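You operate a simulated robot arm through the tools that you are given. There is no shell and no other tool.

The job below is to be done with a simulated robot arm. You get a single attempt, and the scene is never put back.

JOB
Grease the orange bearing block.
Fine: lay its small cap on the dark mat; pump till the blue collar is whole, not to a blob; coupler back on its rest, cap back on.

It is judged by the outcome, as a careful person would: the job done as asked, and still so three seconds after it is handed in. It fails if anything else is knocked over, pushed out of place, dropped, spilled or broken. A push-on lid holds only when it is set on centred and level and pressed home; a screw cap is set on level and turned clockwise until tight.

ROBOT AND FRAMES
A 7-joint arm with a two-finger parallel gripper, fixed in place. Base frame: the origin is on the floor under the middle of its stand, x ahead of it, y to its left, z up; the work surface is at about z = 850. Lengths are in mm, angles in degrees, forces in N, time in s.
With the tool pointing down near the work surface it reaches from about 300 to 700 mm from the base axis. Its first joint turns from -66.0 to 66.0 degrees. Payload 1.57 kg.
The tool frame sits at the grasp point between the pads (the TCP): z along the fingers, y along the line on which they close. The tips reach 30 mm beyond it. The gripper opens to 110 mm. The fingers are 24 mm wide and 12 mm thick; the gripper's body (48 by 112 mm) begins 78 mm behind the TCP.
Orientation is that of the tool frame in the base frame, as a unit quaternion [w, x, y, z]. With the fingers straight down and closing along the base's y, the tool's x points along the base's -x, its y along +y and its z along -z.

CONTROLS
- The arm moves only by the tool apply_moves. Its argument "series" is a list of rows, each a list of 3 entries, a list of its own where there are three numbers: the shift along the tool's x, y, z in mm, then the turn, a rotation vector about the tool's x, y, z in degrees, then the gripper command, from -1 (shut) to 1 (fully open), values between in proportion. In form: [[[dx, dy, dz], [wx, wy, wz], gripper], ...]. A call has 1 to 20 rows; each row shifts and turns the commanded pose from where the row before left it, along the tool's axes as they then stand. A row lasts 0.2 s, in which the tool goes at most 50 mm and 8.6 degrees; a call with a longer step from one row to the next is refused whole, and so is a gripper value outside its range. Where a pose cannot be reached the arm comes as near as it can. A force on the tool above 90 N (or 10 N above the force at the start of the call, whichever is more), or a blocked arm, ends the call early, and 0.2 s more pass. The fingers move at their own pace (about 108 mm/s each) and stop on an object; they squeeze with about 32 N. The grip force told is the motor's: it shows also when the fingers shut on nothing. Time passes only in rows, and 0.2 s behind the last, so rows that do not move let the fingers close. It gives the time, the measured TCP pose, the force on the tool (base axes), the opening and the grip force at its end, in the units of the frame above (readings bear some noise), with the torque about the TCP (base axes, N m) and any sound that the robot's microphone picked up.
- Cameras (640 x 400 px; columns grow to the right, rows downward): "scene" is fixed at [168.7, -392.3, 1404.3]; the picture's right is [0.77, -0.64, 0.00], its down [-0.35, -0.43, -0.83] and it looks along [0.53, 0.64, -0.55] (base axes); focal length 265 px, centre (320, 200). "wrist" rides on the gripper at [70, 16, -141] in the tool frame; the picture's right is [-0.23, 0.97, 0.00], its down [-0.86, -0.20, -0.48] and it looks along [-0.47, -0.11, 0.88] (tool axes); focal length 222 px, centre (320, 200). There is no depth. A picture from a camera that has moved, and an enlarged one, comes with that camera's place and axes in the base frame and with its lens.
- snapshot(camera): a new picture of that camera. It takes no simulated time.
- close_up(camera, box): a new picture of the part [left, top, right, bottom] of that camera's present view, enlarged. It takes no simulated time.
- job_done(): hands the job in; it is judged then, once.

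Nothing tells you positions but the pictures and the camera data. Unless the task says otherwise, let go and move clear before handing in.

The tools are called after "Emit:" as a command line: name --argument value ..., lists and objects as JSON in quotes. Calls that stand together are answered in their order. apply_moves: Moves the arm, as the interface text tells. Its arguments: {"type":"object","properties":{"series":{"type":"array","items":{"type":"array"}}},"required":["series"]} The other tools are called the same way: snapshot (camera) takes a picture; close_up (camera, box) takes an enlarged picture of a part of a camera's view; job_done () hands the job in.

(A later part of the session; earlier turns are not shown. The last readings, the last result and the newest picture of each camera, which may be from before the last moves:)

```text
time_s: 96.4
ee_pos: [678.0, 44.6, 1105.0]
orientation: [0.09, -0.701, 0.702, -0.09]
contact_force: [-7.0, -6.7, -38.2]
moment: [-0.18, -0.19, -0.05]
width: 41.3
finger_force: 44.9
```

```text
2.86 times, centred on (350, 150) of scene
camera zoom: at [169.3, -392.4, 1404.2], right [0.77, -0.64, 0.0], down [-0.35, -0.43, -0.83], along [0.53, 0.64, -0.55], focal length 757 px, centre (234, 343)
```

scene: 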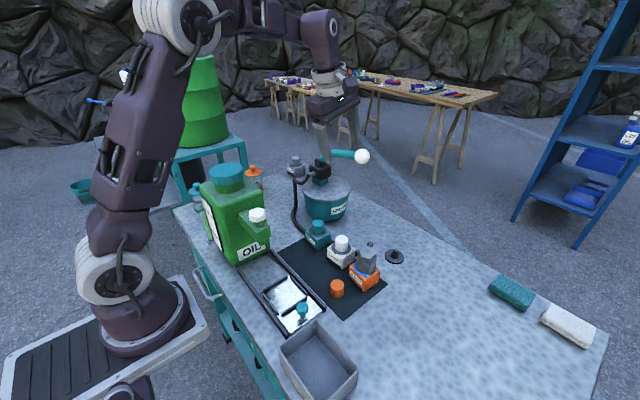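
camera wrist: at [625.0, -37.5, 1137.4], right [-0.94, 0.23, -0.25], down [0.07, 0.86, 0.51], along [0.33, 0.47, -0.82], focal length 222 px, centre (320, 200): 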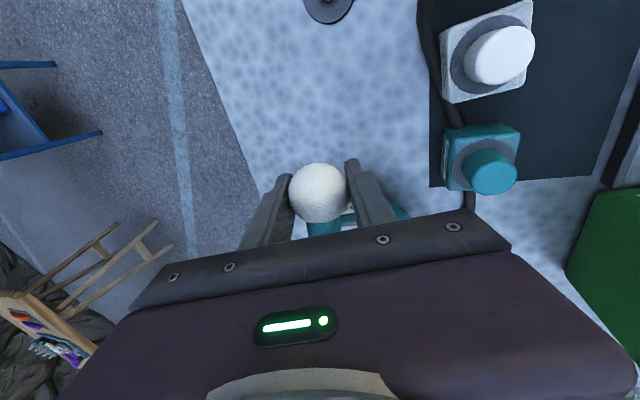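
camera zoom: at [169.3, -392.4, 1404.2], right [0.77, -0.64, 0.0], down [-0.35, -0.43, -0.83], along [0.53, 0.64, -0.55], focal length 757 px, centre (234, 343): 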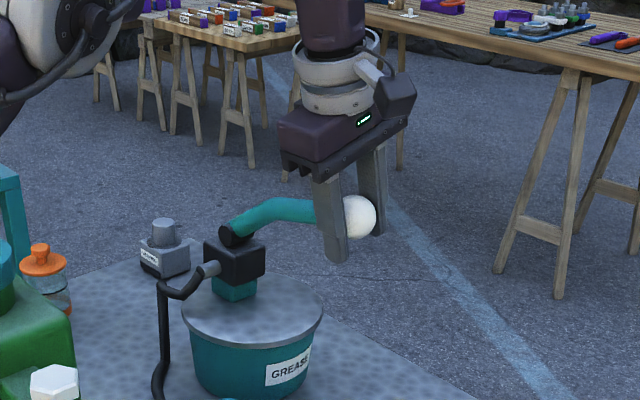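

The lever is at its upper stop. I'll ease off, release the ball, and back away along the tool axis.

Emit:
apply_moves --series '[[[0.5, 0.6, 2.5], [0, 0, 0], -1], [[0, 0, 0], [0, 0, 0], -0.1], [[0, 0, 0], [0, 0, 0], 0.2], [[0, 0, 0], [0, 0, 0], 0.3]]'

Emit:
close_up --camera "scene" --box '[280, 80, 420, 220]'

```text
time_s: 97.4
ee_pos: [676.4, 46.0, 1104.1]
orientation: [-0.092, 0.701, -0.701, 0.093]
contact_force: [-0.6, -0.5, -0.2]
moment: [0.0, 0.0, 0.01]
width: 71.8
finger_force: 0.1
```

```text
2.86 times, centred on (350, 150) of scene
camera zoom: at [168.7, -392.3, 1404.3], right [0.77, -0.64, 0.0], down [-0.35, -0.43, -0.83], along [0.53, 0.64, -0.55], focal length 757 px, centre (234, 343)
```

zoom: 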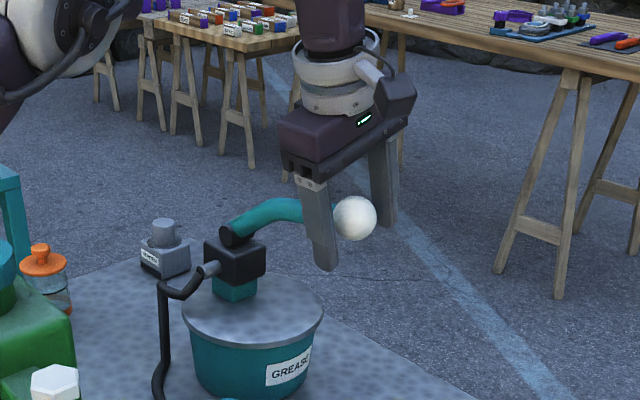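

The lever stays up by itself, back in its original position. Now I'll move away and look at the collar from the far (+x) side.

Emit:
apply_moves --series '[[[0, 0, -19], [0, 0, 0], 0.3], [[0, 0, -19], [0, 0, 0], 0.3], [[0, 0, -19], [0, 0, 0], 0.3], [[0, 0, -18], [0, 0, 0], 0.3], [[36, 0, 0], [0, 0, 0], 0.3], [[36, 0, 0], [0, 0, 0], 0.3], [[36, 0, 0], [0, 0, 0], 0.3], [[0, 9.7, 36.2], [0, 0, 0], 0.3], [[0, 9.7, 36.2], [0, 0, 0], 0.3], [[0, 9.7, 36.2], [0, 0, 0], 0.3], [[0, 9.7, 36.2], [0, 0, 0], 0.3], [[0, 0, 0], [-7.5, 0, 0], 0.3], [[0, 0, 0], [-7.5, 0, 0], 0.3], [[0, 0, 0], [0, 0, 0], 0.3]]'

Emit:
snapshot --camera "wrist"

Emit:
snapshot --camera "scene"

```text
time_s: 100.4
ee_pos: [657.6, -59.4, 1026.2]
orientation: [0.001, 0.707, -0.707, -0.001]
contact_force: [0.3, 0.2, -0.5]
moment: [-0.01, 0.0, 0.05]
width: 71.4
finger_force: 0.0
```

```text
taken
camera wrist: at [642.4, -130.5, 1167.1], right [-0.97, 0.23, 0.0], down [0.2, 0.86, 0.48], along [0.11, 0.47, -0.88], focal length 222 px, centre (320, 200)
```

wrist: 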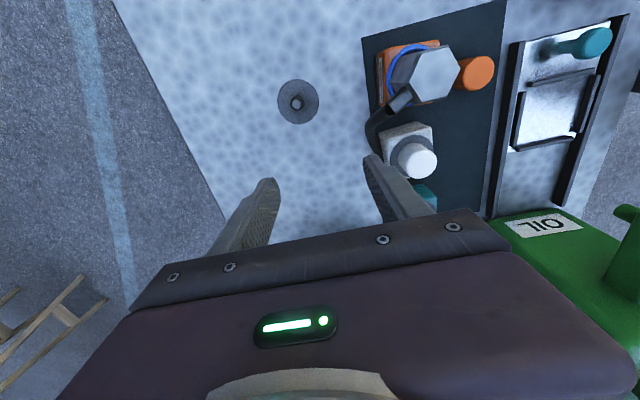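

```text
taken
```

scene: 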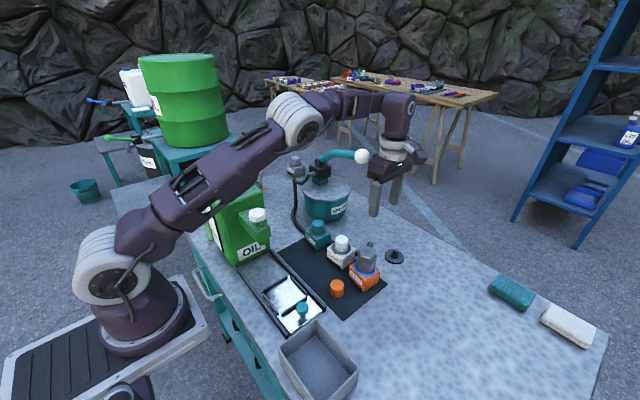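

Emit:
close_up --camera "wrist" --box '[370, 20, 480, 130]'

Emit:
close_up --camera "wrist" --box '[375, 30, 445, 110]'

```text
3.64 times, centred on (425, 75) of wrist
camera zoom: at [642.4, -130.5, 1167.1], right [-0.97, 0.23, 0.0], down [0.2, 0.86, 0.48], along [0.11, 0.47, -0.88], focal length 808 px, centre (-62, 654)
```

zoom: 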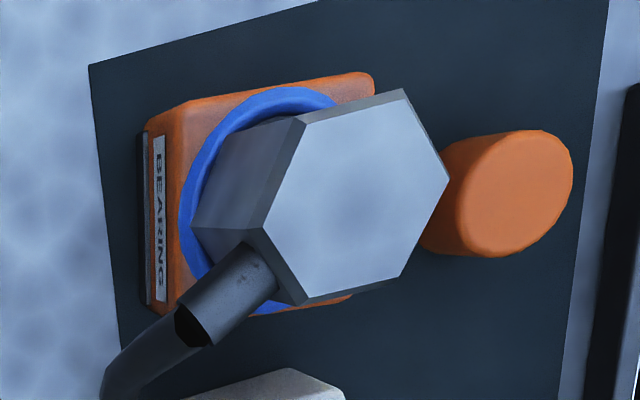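

```text
5.00 times, centred on (410, 70) of wrist
camera zoom: at [642.4, -130.5, 1167.1], right [-0.97, 0.23, 0.0], down [0.2, 0.86, 0.48], along [0.11, 0.47, -0.88], focal length 1111 px, centre (-130, 850)
```

zoom: 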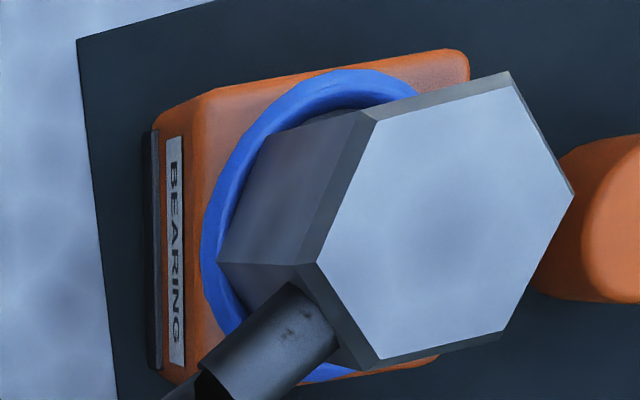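

From the far side the blue ring runs unbroken round the back, and the front was already continuous. Only a sliver is hidden behind the hose stub. I'll check the scene view once more, then take the coupler off so the whole ring can be seen.

Emit:
close_up --camera "scene" --box '[350, 240, 390, 280]'

Emit:
close_up --camera "wrist" --box '[385, 60, 435, 110]'

```text
10.00 times, centred on (370, 260) of scene
camera zoom: at [168.7, -392.3, 1404.3], right [0.77, -0.64, 0.0], down [-0.35, -0.43, -0.83], along [0.53, 0.64, -0.55], focal length 2650 px, centre (-180, -400)
```

zoom: 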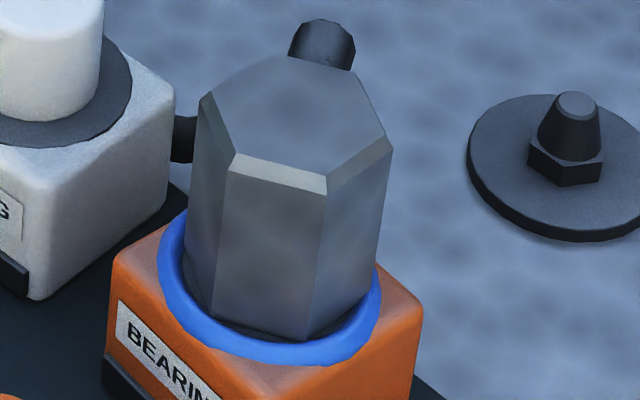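

```text
8.00 times, centred on (410, 85) of wrist
camera zoom: at [642.4, -130.5, 1167.1], right [-0.97, 0.23, 0.0], down [0.2, 0.86, 0.48], along [0.11, 0.47, -0.88], focal length 1777 px, centre (-400, 1120)
```

zoom: 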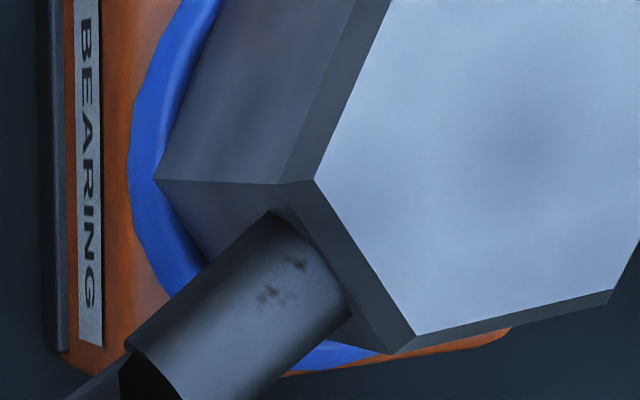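

The ring reads as whole from both sides, so no more pumping. I'll go back over the coupler with the fingers closing along y, as when I placed it.

Emit:
apply_moves --series '[[[16.9, 37.3, -5], [0, 0, 0], 0.3], [[16.9, 37.3, -5], [0, 0, 0], 0.3], [[16.9, 37.4, -5], [0, 0, 0], 0.3], [[0, 0, 0], [0, 0, 8.2], 0.3], [[0, 0, 0], [0, 0, 8.2], 0.3], [[0, 0, 0], [0, 0, 8.2], 0.3], [[0, 0, 0], [0, 0, 8.2], 0.3], [[0, 0, 0], [0, 0, 8.2], 0.3], [[0, 0, 0], [0, 0, 8.2], 0.3], [[0, 0, 0], [0, 0, 8.2], 0.3], [[0, 0, 0], [0, 0, 8.2], 0.3], [[0, 0, 0], [0, 0, 8.2], 0.3], [[0, 0, 0], [0, 0, 8.2], 0.1], [[0, 0, 0], [0, 0, 8.0], 0.1], [[0, 0, 0], [0, 0, 0], 0.1]]'

Emit:
snapshot --camera "wrist"

Emit:
close_up --camera "wrist" --box '[250, 80, 390, 200]'

```text
time_s: 103.6
ee_pos: [544.9, -112.1, 1041.2]
orientation: [0.0, 0.001, 1.0, 0.0]
contact_force: [-0.7, 0.1, 0.6]
moment: [0.02, 0.03, 0.0]
width: 60.3
finger_force: 0.1
```

```text
taken
camera wrist: at [476.6, -96.0, 1182.5], right [0.23, 0.97, 0.0], down [0.85, -0.2, 0.48], along [0.47, -0.11, -0.88], focal length 222 px, centre (320, 200)
```

wrist: 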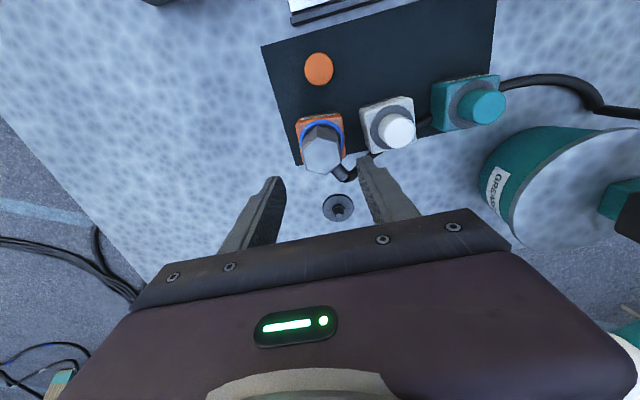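

```text
3.33 times, centred on (320, 140) of wrist
camera zoom: at [476.6, -96.0, 1182.5], right [0.23, 0.97, 0.0], down [0.85, -0.2, 0.48], along [0.47, -0.11, -0.88], focal length 740 px, centre (320, 400)
```

zoom: 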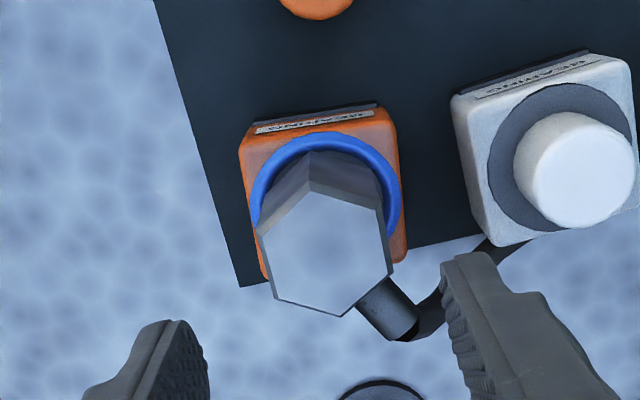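

The coupler lies within 1–2 mm of the tool axis with its flats aligned. I'll correct and go down to the original grip height on it.

Emit:
apply_moves --series '[[[-0.5, 1.3, 0], [0, 0, 0], 0.1], [[0, 0, 25], [0, 0, 0], 0.1], [[0, 0, 25], [0, 0, 0], 0.1], [[0, 0, 20], [0, 0, 0], 0.1], [[0, 0, 15], [0, 0, 0], 0.1], [[0, 0, 10], [0, 0, 0], 0.1], [[0, 0, 6.5], [0, 0, 0], 0.1], [[0, 0, 0], [0, 0, 0], 0.1]]'

Emit:
close_up --camera "wrist" --box '[250, 60, 390, 200]'

Emit:
close_up --camera "scene" --box '[345, 225, 390, 285]'

```text
time_s: 105.4
ee_pos: [546.5, -111.6, 939.6]
orientation: [-0.001, 0.0, 1.0, 0.0]
contact_force: [-0.4, 0.1, -0.3]
moment: [-0.01, -0.02, -0.03]
width: 60.7
finger_force: 0.1
```

```text
2.86 times, centred on (320, 130) of wrist
camera zoom: at [477.7, -95.8, 1080.4], right [0.23, 0.97, 0.0], down [0.86, -0.2, 0.48], along [0.47, -0.11, -0.88], focal length 635 px, centre (320, 400)
```

zoom: 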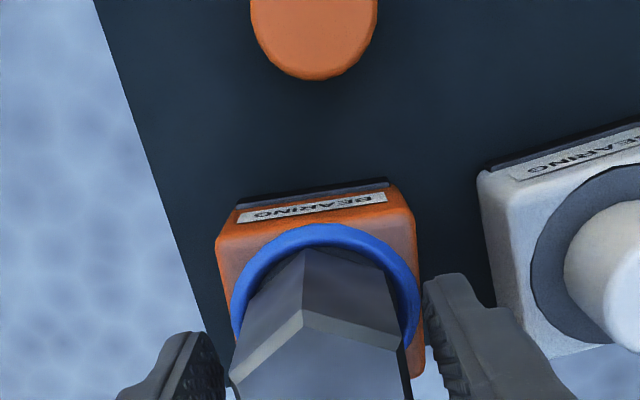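

```text
6.67 times, centred on (368, 255) of scene
camera zoom: at [168.7, -392.3, 1404.3], right [0.77, -0.64, 0.0], down [-0.35, -0.43, -0.83], along [0.53, 0.64, -0.55], focal length 1766 px, centre (3, -167)
```

zoom: 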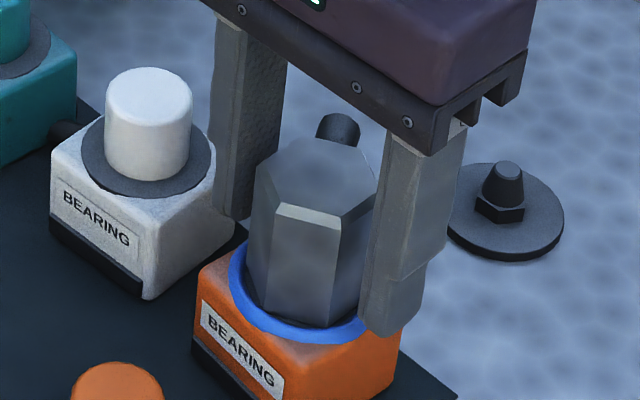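

Emit:
apply_moves --series '[[[0, 0, 0], [0, 0, 0], -0.15], [[0, 0, 0], [0, 0, 0], -0.3], [[0, 0, 0], [0, 0, 0], -1], [[0, 0, 0], [0, 0, 0], -1], [[0, 0, 0], [0, 0, 0], -1]]'

Emit:
apply_moves --series '[[[0, 0, -1], [0, 0, 0], -1], [[0, 0, -1], [0, 0, 0], -1], [[0, 0, -1], [0, 0, 0], -1]]'

Emit:
close_up --camera "scene" --box '[345, 225, 390, 285]'

```text
time_s: 106.6
ee_pos: [545.9, -111.8, 940.0]
orientation: [0.0, 0.0, 1.0, 0.0]
contact_force: [-0.4, 1.1, 0.2]
moment: [0.02, -0.03, 0.0]
width: 40.5
finger_force: 31.6
```

```text
time_s: 107.4
ee_pos: [547.1, -110.8, 941.6]
orientation: [0.0, -0.001, 1.0, -0.001]
contact_force: [-0.1, -1.0, -1.6]
moment: [0.0, 0.01, -0.01]
width: 40.4
finger_force: 32.0
```

```text
6.67 times, centred on (368, 255) of scene
camera zoom: at [168.7, -392.3, 1404.3], right [0.77, -0.64, 0.0], down [-0.35, -0.43, -0.83], along [0.53, 0.64, -0.55], focal length 1766 px, centre (3, -167)
```

zoom: 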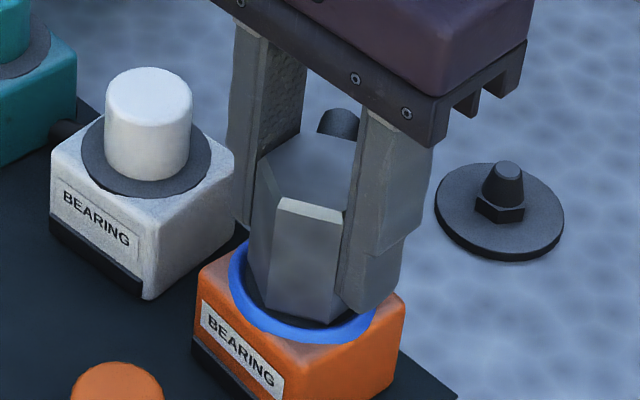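

The coupler is lifting freely. I'll raise it clear and inspect the ring.

Emit:
apply_moves --series '[[[0, 0, -2], [0, 0, 0], -1], [[0, 0, -3], [0, 0, 0], -1], [[0, 0, -5], [0, 0, 0], -1], [[0, 0, -8], [0, 0, 0], -1], [[0, 0, -12], [0, 0, 0], -1], [[0, 0, -15], [0, 0, 0], -1], [[0, 0, -20], [0, 0, 0], -1], [[0, 0, -20], [0, 0, 0], -1], [[0, 0, 0], [0, 0, 0], -1]]'

Emit:
close_up --camera "scene" --box '[345, 240, 390, 290]'

Emit:
close_up --camera "wrist" --box '[250, 80, 390, 200]'

```text
time_s: 109.4
ee_pos: [546.4, -112.1, 1028.4]
orientation: [0.0, -0.001, 1.0, 0.0]
contact_force: [0.1, 0.1, -2.1]
moment: [0.01, 0.01, 0.02]
width: 40.7
finger_force: 32.4
```

```text
8.00 times, centred on (368, 265) of scene
camera zoom: at [168.7, -392.3, 1404.3], right [0.77, -0.64, 0.0], down [-0.35, -0.43, -0.83], along [0.53, 0.64, -0.55], focal length 2120 px, centre (-60, -320)
```

zoom: 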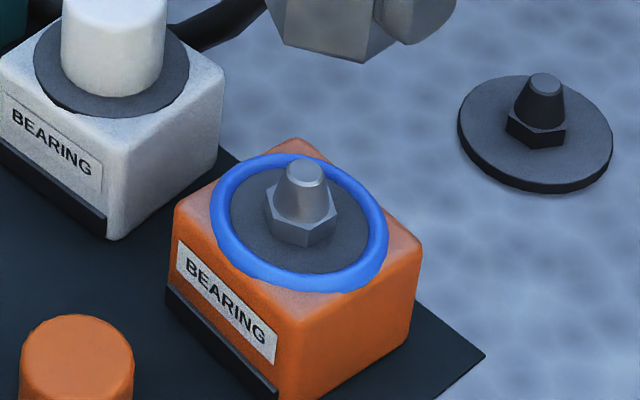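

```text
3.33 times, centred on (320, 140) of wrist
camera zoom: at [477.6, -96.3, 1169.5], right [0.23, 0.97, 0.0], down [0.86, -0.2, 0.48], along [0.47, -0.11, -0.88], focal length 740 px, centre (320, 400)
```

zoom: 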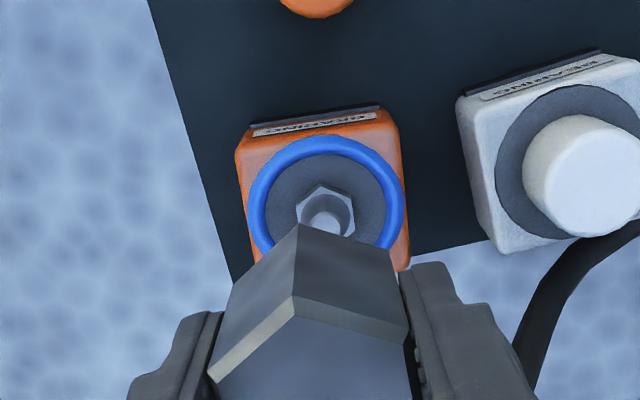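

The blue ring is complete, even and not blobbed. Now I'll return the coupler: turn back 60°, lower a little, and carry it over the rest peg for a visual check against my reference.

Emit:
apply_moves --series '[[[0, 0, 0], [0, 0, -7.5], -1], [[0, 0, 0], [0, 0, -7.5], -1], [[0, 0, 0], [0, 0, -7.5], -1], [[0, 0, 0], [0, 0, -7.5], -1], [[0, 0, 0], [0, 0, -7.5], -1], [[0, 0, 0], [0, 0, -7.5], -1], [[0, 0, 0], [0, 0, -7.5], -1], [[0, 0, 0], [0, 0, -7.5], -1], [[0, 0, 18], [0, 0, 0], -1], [[0, 0, 18], [0, 0, 0], -1], [[-10.9, -18.6, 0], [0, 0, 0], -1], [[-10.9, -18.6, 0], [0, 0, 0], -1], [[-10.9, -18.6, 0], [0, 0, 0], -1], [[-10.9, -18.6, 0], [0, 0, 0], -1], [[-10.8, -18.6, 0], [0, 0, 0], -1], [[-10.8, -18.7, 0], [0, 0, 0], -1], [[0, 0, 8], [0, 0, 0], -1], [[0, 0, 0], [0, 0, 0], -1]]'

Emit:
close_up --camera "wrist" --box '[250, 100, 390, 200]'

Emit:
close_up --camera "scene" --box '[300, 170, 430, 290]'

```text
time_s: 113.2
ee_pos: [673.9, -110.0, 984.1]
orientation: [0.0, -0.5, 0.866, -0.001]
contact_force: [0.1, -0.9, -0.5]
moment: [0.04, 0.05, 0.02]
width: 40.6
finger_force: 32.0
```

```text
4.00 times, centred on (320, 150) of wrist
camera zoom: at [626.4, -163.0, 1124.7], right [-0.73, 0.68, 0.0], down [0.6, 0.64, 0.48], along [0.33, 0.35, -0.88], focal length 888 px, centre (320, 400)
```

zoom: 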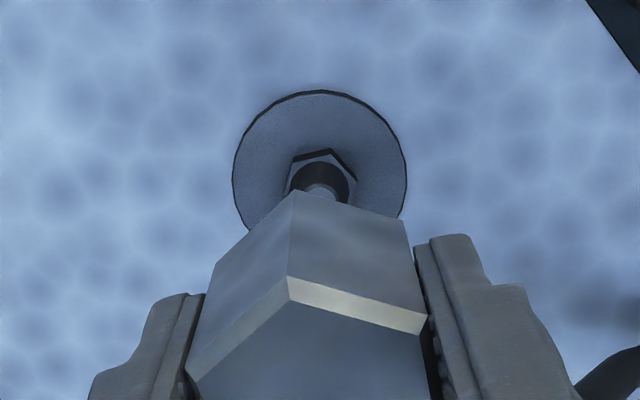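

```text
3.33 times, centred on (365, 230) of scene
camera zoom: at [168.7, -392.3, 1404.3], right [0.77, -0.64, 0.0], down [-0.35, -0.43, -0.83], along [0.53, 0.64, -0.55], focal length 883 px, centre (170, 100)
```

zoom: 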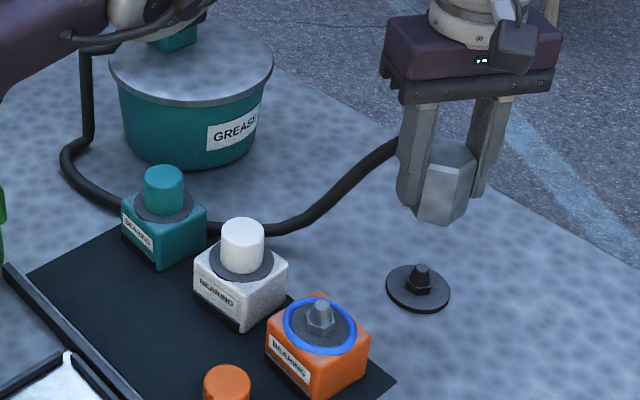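

This view matches the reference almost exactly. I'll lower onto the peg, slowing near the end.

Emit:
apply_moves --series '[[[0, 0, 15], [0, 0, 0], -1], [[0, 0, 15], [0, 0, 0], -1], [[0, 0, 15], [0, 0, 0], -1], [[0, 0, 10], [0, 0, 0], -1], [[0, 0, 5], [0, 0, 0], -1], [[0, 0, 5], [0, 0, 0], -1], [[0, 0, 0], [0, 0, 0], -1]]'

Emit:
close_up --camera "scene" --box '[370, 210, 430, 270]'

```text
time_s: 114.8
ee_pos: [674.5, -110.4, 919.4]
orientation: [0.0, -0.5, 0.866, 0.0]
contact_force: [0.7, 0.6, -1.0]
moment: [0.01, 0.02, 0.04]
width: 40.8
finger_force: 31.8
```

```text
6.67 times, centred on (400, 240) of scene
camera zoom: at [168.7, -392.3, 1404.3], right [0.77, -0.64, 0.0], down [-0.35, -0.43, -0.83], along [0.53, 0.64, -0.55], focal length 1766 px, centre (-213, -67)
```

zoom: 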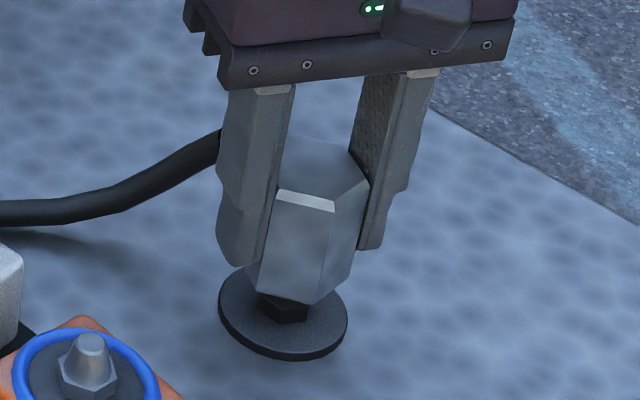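

The peg is inside the coupler's footprint with no side force. I'll continue in small steps to the seat.

Emit:
apply_moves --series '[[[0, 0, 3], [0, 0, 0], -1], [[0, 0, 3], [0, 0, 0], -1], [[0, 0, 3], [0, 0, 0], -1], [[0, 0, 3], [0, 0, 0], -1], [[0, 0, 0], [0, 0, 0], -1]]'

Emit:
apply_moves --series '[[[0, 0, 2], [0, 0, 0], -1], [[0, 0, 2], [0, 0, 0], -1], [[0, 0, 1], [0, 0, 0], -1], [[0, 0, 0], [0, 0, 0], -1]]'

Emit:
apply_moves --series '[[[0, 0, 1], [0, 0, 0], -1], [[0, 0, 1], [0, 0, 0], -1], [[0, 0, 0], [0, 0, 0], -1]]'

Emit:
close_up --camera "scene" --box '[370, 210, 430, 270]'

```text
time_s: 116.0
ee_pos: [676.1, -111.7, 907.5]
orientation: [0.0, -0.5, 0.866, -0.001]
contact_force: [-0.3, 0.0, -1.5]
moment: [0.03, -0.02, 0.01]
width: 40.5
finger_force: 32.4
```

```text
time_s: 117.0
ee_pos: [675.0, -109.4, 902.9]
orientation: [-0.001, -0.5, 0.866, 0.001]
contact_force: [-0.7, 0.3, -2.2]
moment: [0.02, -0.01, -0.04]
width: 40.6
finger_force: 31.7
```

```text
time_s: 117.8
ee_pos: [676.1, -109.1, 900.1]
orientation: [0.001, -0.5, 0.866, 0.001]
contact_force: [0.3, -0.9, -2.0]
moment: [0.0, -0.01, 0.02]
width: 40.4
finger_force: 32.7
```

```text
6.67 times, centred on (400, 240) of scene
camera zoom: at [168.7, -392.3, 1404.3], right [0.77, -0.64, 0.0], down [-0.35, -0.43, -0.83], along [0.53, 0.64, -0.55], focal length 1766 px, centre (-213, -67)
```

zoom: 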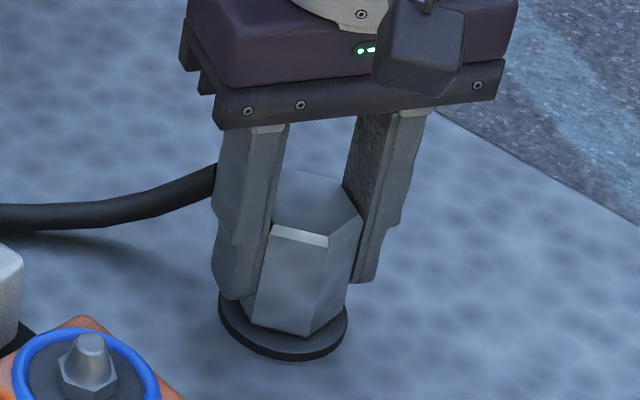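

Emit:
apply_moves --series '[[[0, 0, 1], [0, 0, 0], -1], [[0, 0, 0], [0, 0, 0], -1]]'

Emit:
apply_moves --series '[[[0, 0, 1], [0, 0, 0], -1], [[0, 0, 0], [0, 0, 0], -1]]'

Emit:
apply_moves --series '[[[0, 0, 0.7], [0, 0, 0], -1], [[0, 0, 0], [0, 0, 0], -1]]'

```text
time_s: 118.4
ee_pos: [675.0, -110.9, 898.7]
orientation: [0.0, -0.5, 0.866, 0.001]
contact_force: [0.3, -0.4, 0.0]
moment: [0.0, 0.02, 0.02]
width: 40.3
finger_force: 32.2
```

```text
time_s: 119.0
ee_pos: [675.2, -110.9, 898.9]
orientation: [0.0, -0.5, 0.866, 0.0]
contact_force: [0.0, 0.0, -1.8]
moment: [0.0, -0.01, -0.01]
width: 40.4
finger_force: 32.3
```

```text
time_s: 119.6
ee_pos: [676.5, -109.9, 897.7]
orientation: [0.0, -0.499, 0.866, 0.001]
contact_force: [0.2, 0.5, -1.2]
moment: [-0.03, 0.0, 0.0]
width: 40.8
finger_force: 31.7
```

Emit:
apply_moves --series '[[[0, 0, 0.7], [0, 0, 0], -1], [[0, 0, 0], [0, 0, 0], -1]]'

Emit:
apply_moves --series '[[[0, 0, 0.7], [0, 0, 0], -1], [[0, 0, 0], [0, 0, 0], -1]]'

Emit:
close_up --camera "scene" --box '[370, 210, 430, 270]'

```text
time_s: 120.2
ee_pos: [676.4, -111.4, 897.8]
orientation: [0.0, -0.5, 0.866, -0.001]
contact_force: [-0.7, -0.2, -0.3]
moment: [0.03, -0.02, 0.0]
width: 40.5
finger_force: 31.8
```

```text
time_s: 120.8
ee_pos: [675.9, -109.1, 896.3]
orientation: [0.0, -0.5, 0.866, -0.001]
contact_force: [-1.9, 2.5, 11.3]
moment: [0.24, 0.22, 0.06]
width: 40.4
finger_force: 31.8
```

```text
6.67 times, centred on (400, 240) of scene
camera zoom: at [168.4, -392.2, 1404.4], right [0.77, -0.64, 0.0], down [-0.35, -0.43, -0.83], along [0.53, 0.64, -0.55], focal length 1766 px, centre (-213, -67)
```

zoom: 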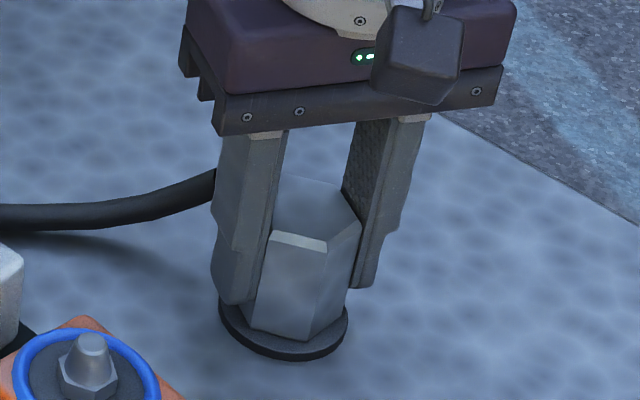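

The coupler is seated on the rest at its original height. I'll ease off and release.

Emit:
apply_moves --series '[[[0, 0, 0.4], [0, 0, 0], -1], [[0, 0, -0.4], [0, 0, 0], -1], [[0, 0, 0], [0, 0, 0], -0.22], [[0, 0, 0], [0, 0, 0], -0.1], [[0, 0, 0], [0, 0, 0], 0.1], [[0, 0, 0], [0, 0, 0], 0.3], [[0, 0, 0], [0, 0, 0], 0.3]]'

Emit:
close_up --camera "scene" --box '[370, 210, 430, 270]'

Emit:
close_up --camera "wrist" --box '[230, 90, 410, 220]'

```text
time_s: 122.4
ee_pos: [677.2, -111.0, 897.0]
orientation: [0.0, -0.501, 0.865, -0.001]
contact_force: [-0.4, -0.6, 0.5]
moment: [0.01, -0.04, 0.02]
width: 71.5
finger_force: 0.0
```

```text
6.67 times, centred on (400, 240) of scene
camera zoom: at [168.7, -392.3, 1404.3], right [0.77, -0.64, 0.0], down [-0.35, -0.43, -0.83], along [0.53, 0.64, -0.55], focal length 1766 px, centre (-213, -67)
```

zoom: 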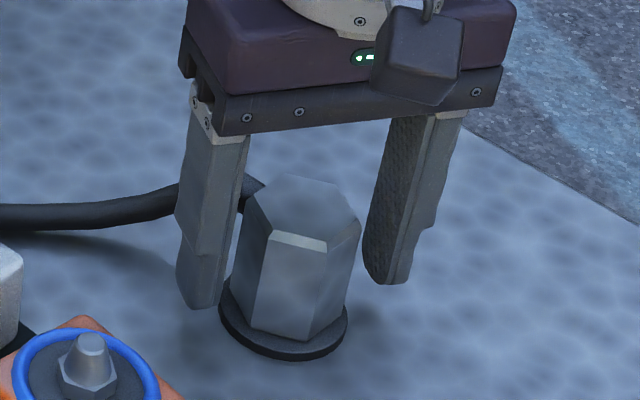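

```text
3.08 times, centred on (320, 155) of wrist
camera zoom: at [627.7, -162.9, 1037.1], right [-0.73, 0.68, 0.0], down [0.6, 0.64, 0.48], along [0.33, 0.35, -0.88], focal length 684 px, centre (320, 338)
```

zoom: 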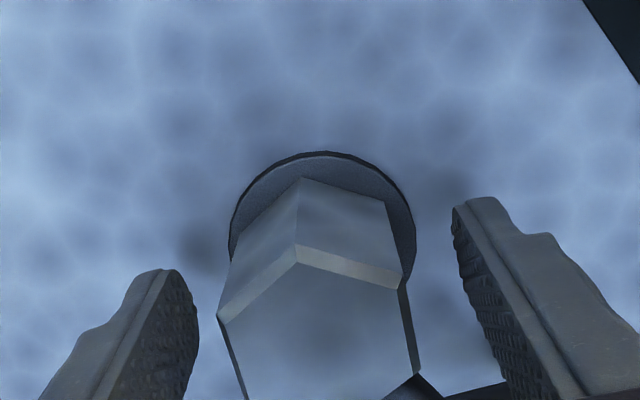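

The coupler sits exactly as it started. I'll rise clear, go over to the cap on the mat at about (466, -94), and turn back to closing along y.

Emit:
apply_moves --series '[[[0, 0, -15], [0, 0, 0], 0.3], [[0, 0, -25], [0, 0, 0], 0.3], [[0, 0, -30], [0, 0, 0], 0.3], [[0, 0, -30], [0, 0, 0], 0.3], [[15.1, 31.7, 0], [0, 0, 0], 0.3], [[15.1, 31.7, 0], [0, 0, 0], 0.3], [[15.1, 31.7, 0], [0, 0, 0], 0.3], [[15.1, 31.7, 0], [0, 0, 0], 0.3], [[15.1, 31.7, 0], [0, 0, 0], 0.3], [[15.1, 31.7, 0], [0, 0, 0], 0.3], [[0, 0, 0], [0, 0, 7.5], 0.1], [[0, 0, 0], [0, 0, 7.5], 0.1], [[0, 0, 0], [0, 0, 7.5], 0.1], [[0, 0, 0], [0, 0, 7.5], 0.1], [[0, 0, 0], [0, 0, 7.5], 0.1], [[0, 0, 0], [0, 0, 7.5], 0.1], [[0, 0, 0], [0, 0, 7.5], 0.1], [[0, 0, 0], [0, 0, 7.5], 0.1], [[0, 0, 0], [0, 0, 0], 0.1]]'

Emit:
snapshot --camera "wrist"

Emit:
snapshot --camera "scene"

Emit:
close_up --camera "wrist" --box '[250, 90, 390, 210]'

```text
time_s: 126.4
ee_pos: [538.5, -97.2, 996.3]
orientation: [0.0, 0.0, 1.0, 0.001]
contact_force: [-0.3, -0.7, -1.0]
moment: [-0.06, -0.04, 0.01]
width: 60.6
finger_force: 0.1
out of reach, approached as far as the arm can: row 5, 6, 7
```

```text
taken
camera wrist: at [469.1, -81.7, 1137.6], right [0.23, 0.97, 0.0], down [0.85, -0.2, 0.48], along [0.47, -0.11, -0.88], focal length 222 px, centre (320, 200)
```

wrist: 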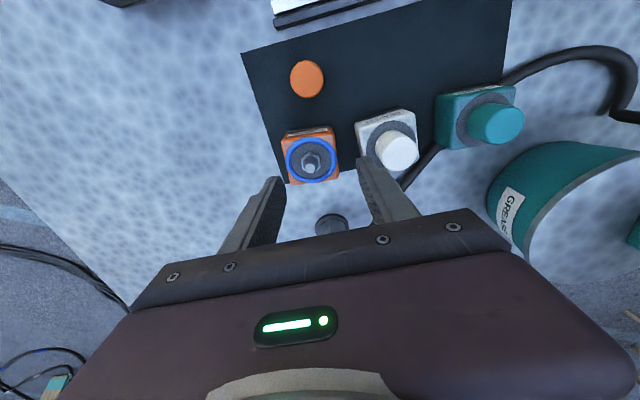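

```text
taken
```

scene: 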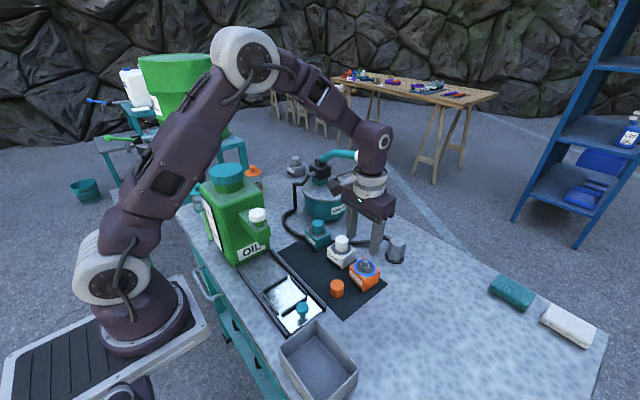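

```text
3.33 times, centred on (320, 150) of wrist
camera zoom: at [469.1, -81.7, 1137.6], right [0.23, 0.97, 0.0], down [0.85, -0.2, 0.48], along [0.47, -0.11, -0.88], focal length 740 px, centre (320, 367)
```

zoom: 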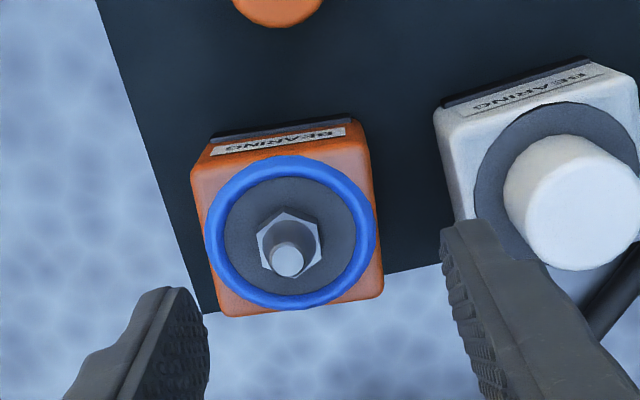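

A few lateral rows were clipped for reach, so the tool stopped short at (538, -97), above everything, and nothing was touched. It did give a clear view of the full ring. I'll continue over to the cap.

Emit:
apply_moves --series '[[[24, 1, 0], [0, 0, 0], 0.1], [[24, 1, 0], [0, 0, 0], 0.1], [[24.5, 1, 0], [0, 0, 0], 0.1], [[0, 0, 20], [0, 0, 0], 0.1], [[0, 0, 20], [0, 0, 0], 0.1], [[0, 0, 0], [0, 0, 0], 0.1]]'

Emit:
close_up --camera "wrist" --box '[250, 90, 390, 210]'

Emit:
close_up --camera "scene" --box '[310, 210, 410, 310]'

```text
time_s: 127.8
ee_pos: [465.3, -93.1, 956.3]
orientation: [0.001, 0.0, 1.0, 0.0]
contact_force: [0.5, 0.2, -1.1]
moment: [-0.02, 0.01, 0.01]
width: 60.6
finger_force: 0.0
```

```text
3.33 times, centred on (320, 150) of wrist
camera zoom: at [396.0, -78.2, 1097.6], right [0.23, 0.97, 0.0], down [0.86, -0.2, 0.48], along [0.47, -0.11, -0.88], focal length 740 px, centre (320, 367)
```

zoom: 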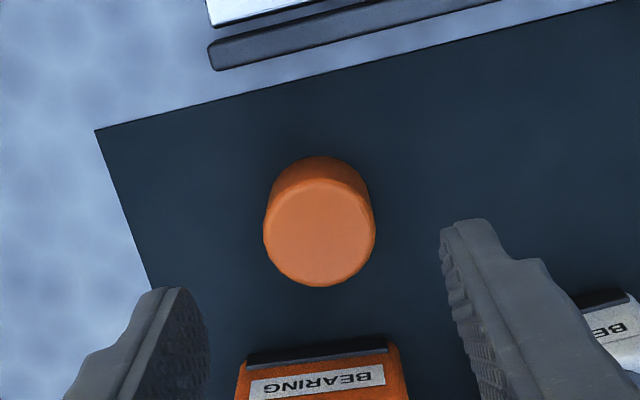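

```text
4.00 times, centred on (360, 260) of scene
camera zoom: at [168.7, -392.3, 1404.3], right [0.77, -0.64, 0.0], down [-0.35, -0.43, -0.83], along [0.53, 0.64, -0.55], focal length 1060 px, centre (160, -40)
```

zoom: 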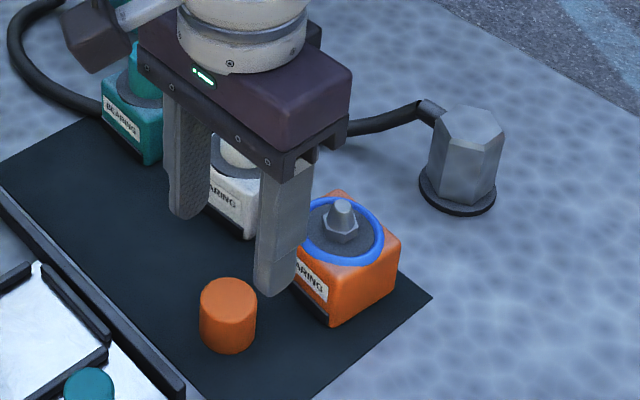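

The cap is nearly centred. I'll apply a sub-millimetre correction and go down to grip it with the tips about 7 mm above its rim, so they'll stay clear of the grease ring later.

Emit:
apply_moves --series '[[[-0.9, -0.5, 0], [0, 0, 0], 0.1], [[0, 0, 20], [0, 0, 0], 0.1], [[0, 0, 20], [0, 0, 0], 0.1], [[0, 0, 15], [0, 0, 0], 0.1], [[0, 0, 10], [0, 0, 0], 0.1], [[0, 0, 3.3], [0, 0, 0], 0.1], [[0, 0, 0], [0, 0, 0], 0.1]]'

Emit:
close_up --camera "wrist" --box '[250, 110, 390, 220]'

Emit:
close_up --camera "scene" --box '[320, 240, 380, 310]'

```text
time_s: 129.4
ee_pos: [467.3, -95.0, 888.2]
orientation: [-0.001, 0.001, 1.0, 0.0]
contact_force: [0.7, 0.9, -0.2]
moment: [-0.01, 0.02, 0.01]
width: 60.7
finger_force: 0.0
```

```text
3.64 times, centred on (320, 165) of wrist
camera zoom: at [397.4, -79.7, 1028.8], right [0.23, 0.97, 0.0], down [0.86, -0.2, 0.48], along [0.47, -0.11, -0.88], focal length 808 px, centre (320, 327)
```

zoom: 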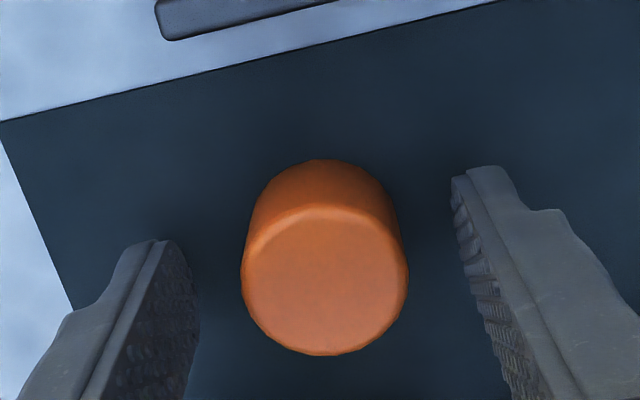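

```text
5.71 times, centred on (350, 275) of scene
camera zoom: at [168.7, -392.3, 1404.3], right [0.77, -0.64, 0.0], down [-0.35, -0.43, -0.83], along [0.53, 0.64, -0.55], focal length 1514 px, centre (149, -229)
```

zoom: 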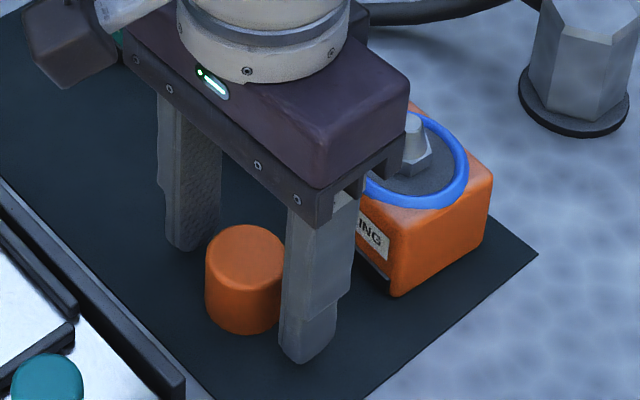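

Aligned well enough. Closing on the cap and lifting slightly to confirm the hold.

Emit:
apply_moves --series '[[[0, 0, 0], [0, 0, 0], -0.2], [[0, 0, 0], [0, 0, 0], -0.35], [[0, 0, 0], [0, 0, 0], -1], [[0, 0, 0], [0, 0, 0], -1], [[0, 0, 0], [0, 0, 0], -1], [[0, 0, -2], [0, 0, 0], -1], [[0, 0, -3], [0, 0, 0], -1], [[0, 0, -5], [0, 0, 0], -1]]'

Emit:
close_up --camera "wrist" --box '[250, 110, 390, 220]'

Emit:
close_up --camera "scene" --box '[320, 240, 380, 310]'

```text
time_s: 131.2
ee_pos: [467.2, -94.9, 899.4]
orientation: [0.001, -0.001, 1.0, 0.0]
contact_force: [-0.1, -0.2, 0.1]
moment: [0.05, 0.0, 0.01]
width: 35.0
finger_force: 32.2
```

```text
3.64 times, centred on (320, 165) of wrist
camera zoom: at [397.9, -79.5, 1039.3], right [0.23, 0.97, 0.0], down [0.85, -0.2, 0.48], along [0.47, -0.11, -0.88], focal length 808 px, centre (320, 327)
```

zoom: 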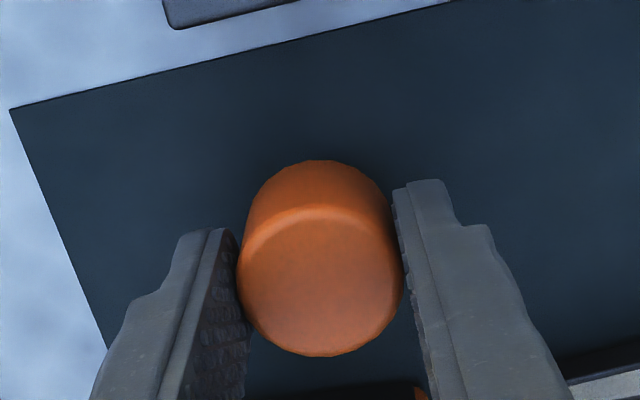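

```text
5.71 times, centred on (350, 275) of scene
camera zoom: at [168.7, -392.3, 1404.3], right [0.77, -0.64, 0.0], down [-0.35, -0.43, -0.83], along [0.53, 0.64, -0.55], focal length 1514 px, centre (149, -229)
```

zoom: 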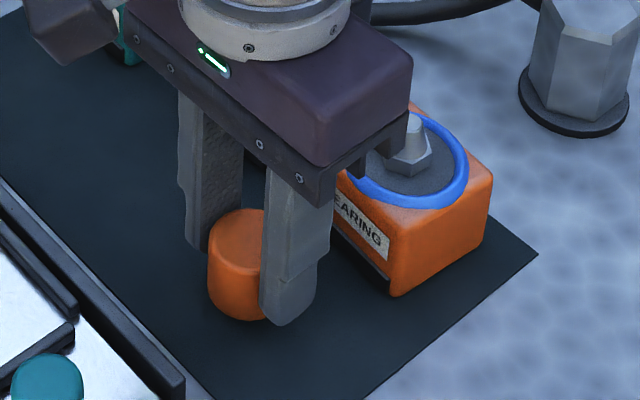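

The cap is held but at 35 mm. The one grip that slipped earlier was also 35 mm, while the secure one was 33 mm, so I think I'm gripping across its facet corners. I'll set it back down, turn the hand 18° to meet flats, and regrip.

Emit:
apply_moves --series '[[[0, 0, 5], [0, 0, 0], -1], [[0, 0, 3], [0, 0, 0], -1], [[0, 0, 1.5], [0, 0, 0], -1], [[0, 0, 0.4], [0, 0, 0], -1], [[0, 0, 0], [0, 0, 0], -0.3], [[0, 0, 0], [0, 0, 0], -0.2], [[0, 0, 0], [0, 0, 0], -0.1], [[0, 0, 0], [0, 0, -6], -0.1], [[0, 0, 0], [0, 0, -6], -0.1], [[0, 0, 0], [0, 0, -6], -0.1], [[0, 0, 0], [0, 0, 0], -0.1]]'

Emit:
close_up --camera "wrist" --box '[250, 110, 390, 220]'

Emit:
close_up --camera "scene" --box '[320, 240, 380, 310]'

```text
time_s: 133.6
ee_pos: [466.8, -94.7, 888.7]
orientation: [0.0, -0.157, 0.988, -0.001]
contact_force: [-0.3, 0.3, 0.4]
moment: [-0.04, -0.01, 0.0]
width: 49.6
finger_force: 0.1
```

```text
3.64 times, centred on (320, 165) of wrist
camera zoom: at [396.4, -101.8, 1029.5], right [-0.09, 1.0, 0.0], down [0.87, 0.08, 0.48], along [0.48, 0.04, -0.88], focal length 808 px, centre (320, 327)
```

zoom: 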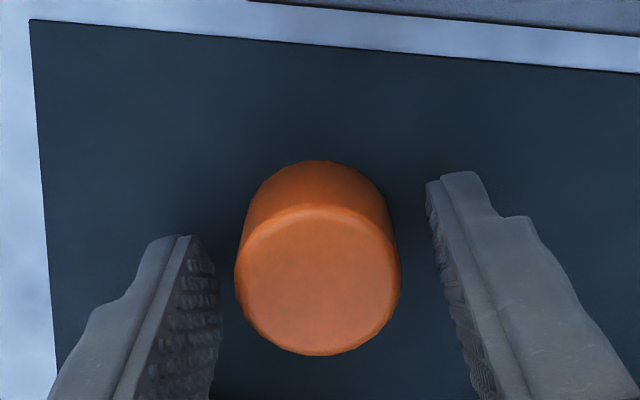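

```text
5.71 times, centred on (350, 275) of scene
camera zoom: at [168.7, -392.3, 1404.3], right [0.77, -0.64, 0.0], down [-0.35, -0.43, -0.83], along [0.53, 0.64, -0.55], focal length 1514 px, centre (149, -229)
```

zoom: 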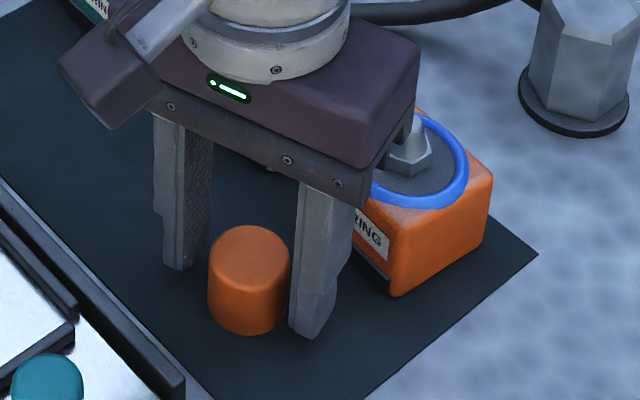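

Now centre slightly and close again in this yaw.

Emit:
apply_moves --series '[[[0.8, -1.0, 0], [0, 0, 0], -0.1], [[0, 0, 0], [0, 0, 0], -0.2], [[0, 0, 0], [0, 0, 0], -0.32], [[0, 0, 0], [0, 0, 0], -1], [[0, 0, 0], [0, 0, 0], -1], [[0, 0, 0], [0, 0, 0], -1]]'

Emit:
close_up --camera "wrist" --box '[250, 110, 390, 220]'

```text
time_s: 135.0
ee_pos: [467.1, -96.7, 888.6]
orientation: [0.0, -0.157, 0.988, 0.001]
contact_force: [-0.9, 0.7, -0.2]
moment: [-0.02, 0.0, 0.01]
width: 34.9
finger_force: 32.0
```

```text
3.64 times, centred on (320, 165) of wrist
camera zoom: at [396.0, -103.1, 1029.2], right [-0.09, 1.0, 0.0], down [0.87, 0.07, 0.48], along [0.48, 0.04, -0.88], focal length 808 px, centre (320, 327)
```

zoom: 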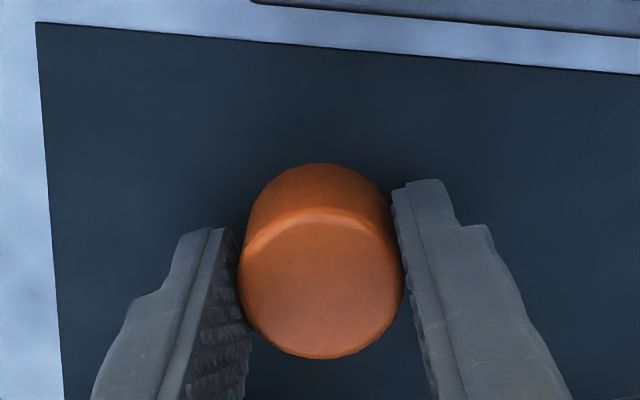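

Same 35 mm reading in this yaw, so that's just its true diameter at this height. Friction is far above the cap's weight, so the earlier slip must have been the cap's own retention. I'll lift it slowly and watch for any slipping.

Emit:
apply_moves --series '[[[0, 0, -2], [0, 0, 0], -1], [[0, 0, -3], [0, 0, 0], -1], [[0, 0, -5], [0, 0, 0], -1], [[0, 0, -5], [0, 0, 0], -1], [[0, 0, 0], [0, 0, 0], -1]]'

Emit:
close_up --camera "wrist" --box '[250, 110, 390, 220]'

Emit:
close_up --camera "scene" --box '[320, 240, 380, 310]'

```text
time_s: 136.2
ee_pos: [466.4, -96.6, 902.3]
orientation: [-0.001, -0.156, 0.988, 0.0]
contact_force: [-0.3, -0.3, 0.3]
moment: [-0.01, -0.02, 0.01]
width: 34.5
finger_force: 32.6
```

```text
3.64 times, centred on (320, 165) of wrist
camera zoom: at [395.5, -103.2, 1043.7], right [-0.08, 1.0, 0.0], down [0.88, 0.07, 0.48], along [0.48, 0.04, -0.88], focal length 808 px, centre (320, 327)
```

zoom: 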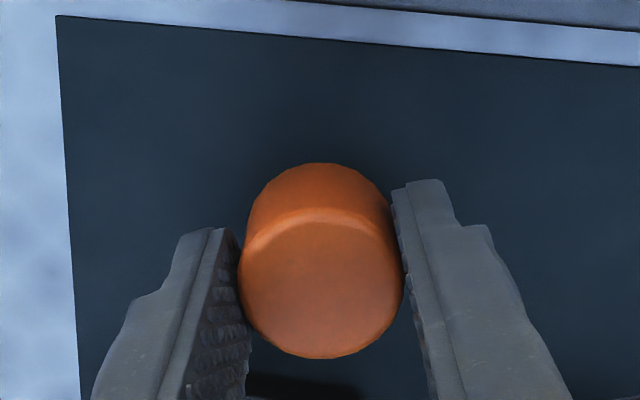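

```text
5.71 times, centred on (350, 275) of scene
camera zoom: at [168.7, -392.3, 1404.3], right [0.77, -0.64, 0.0], down [-0.35, -0.43, -0.83], along [0.53, 0.64, -0.55], focal length 1514 px, centre (149, -229)
```

zoom: 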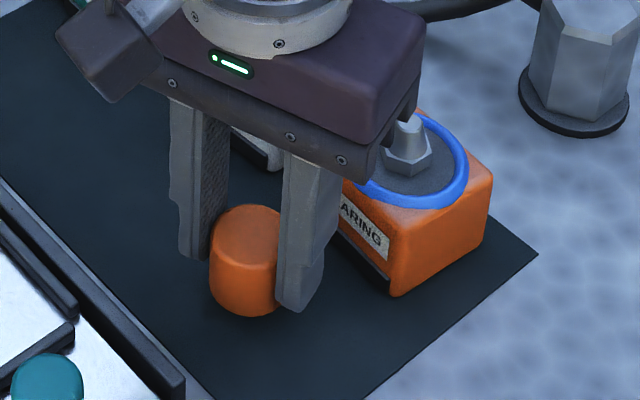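

No slip: the cap sits at the same pixel in the hand. I'll keep lifting to clear the nipple height.

Emit:
apply_moves --series '[[[0, 0, -5], [0, 0, 0], -1], [[0, 0, -6], [0, 0, 0], -1], [[0, 0, -6], [0, 0, 0], -1], [[0, 0, -6], [0, 0, 0], -1], [[0, 0, -6], [0, 0, 0], -1], [[0, 0, 0], [0, 0, 0], -1]]'

Emit:
close_up --camera "wrist" --box '[250, 110, 390, 220]'

```text
time_s: 137.6
ee_pos: [467.6, -97.1, 933.7]
orientation: [0.0, -0.156, 0.988, 0.0]
contact_force: [-0.7, 0.0, 0.9]
moment: [-0.01, -0.04, 0.01]
width: 34.8
finger_force: 32.1
```

```text
3.64 times, centred on (320, 165) of wrist
camera zoom: at [395.1, -103.5, 1073.4], right [-0.09, 1.0, 0.0], down [0.87, 0.07, 0.48], along [0.48, 0.04, -0.88], focal length 808 px, centre (320, 327)
```

zoom: 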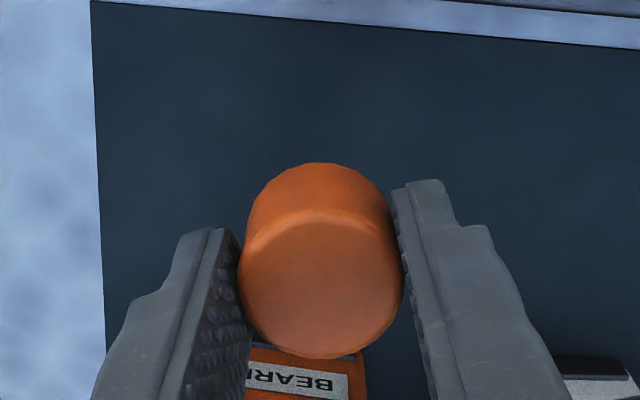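

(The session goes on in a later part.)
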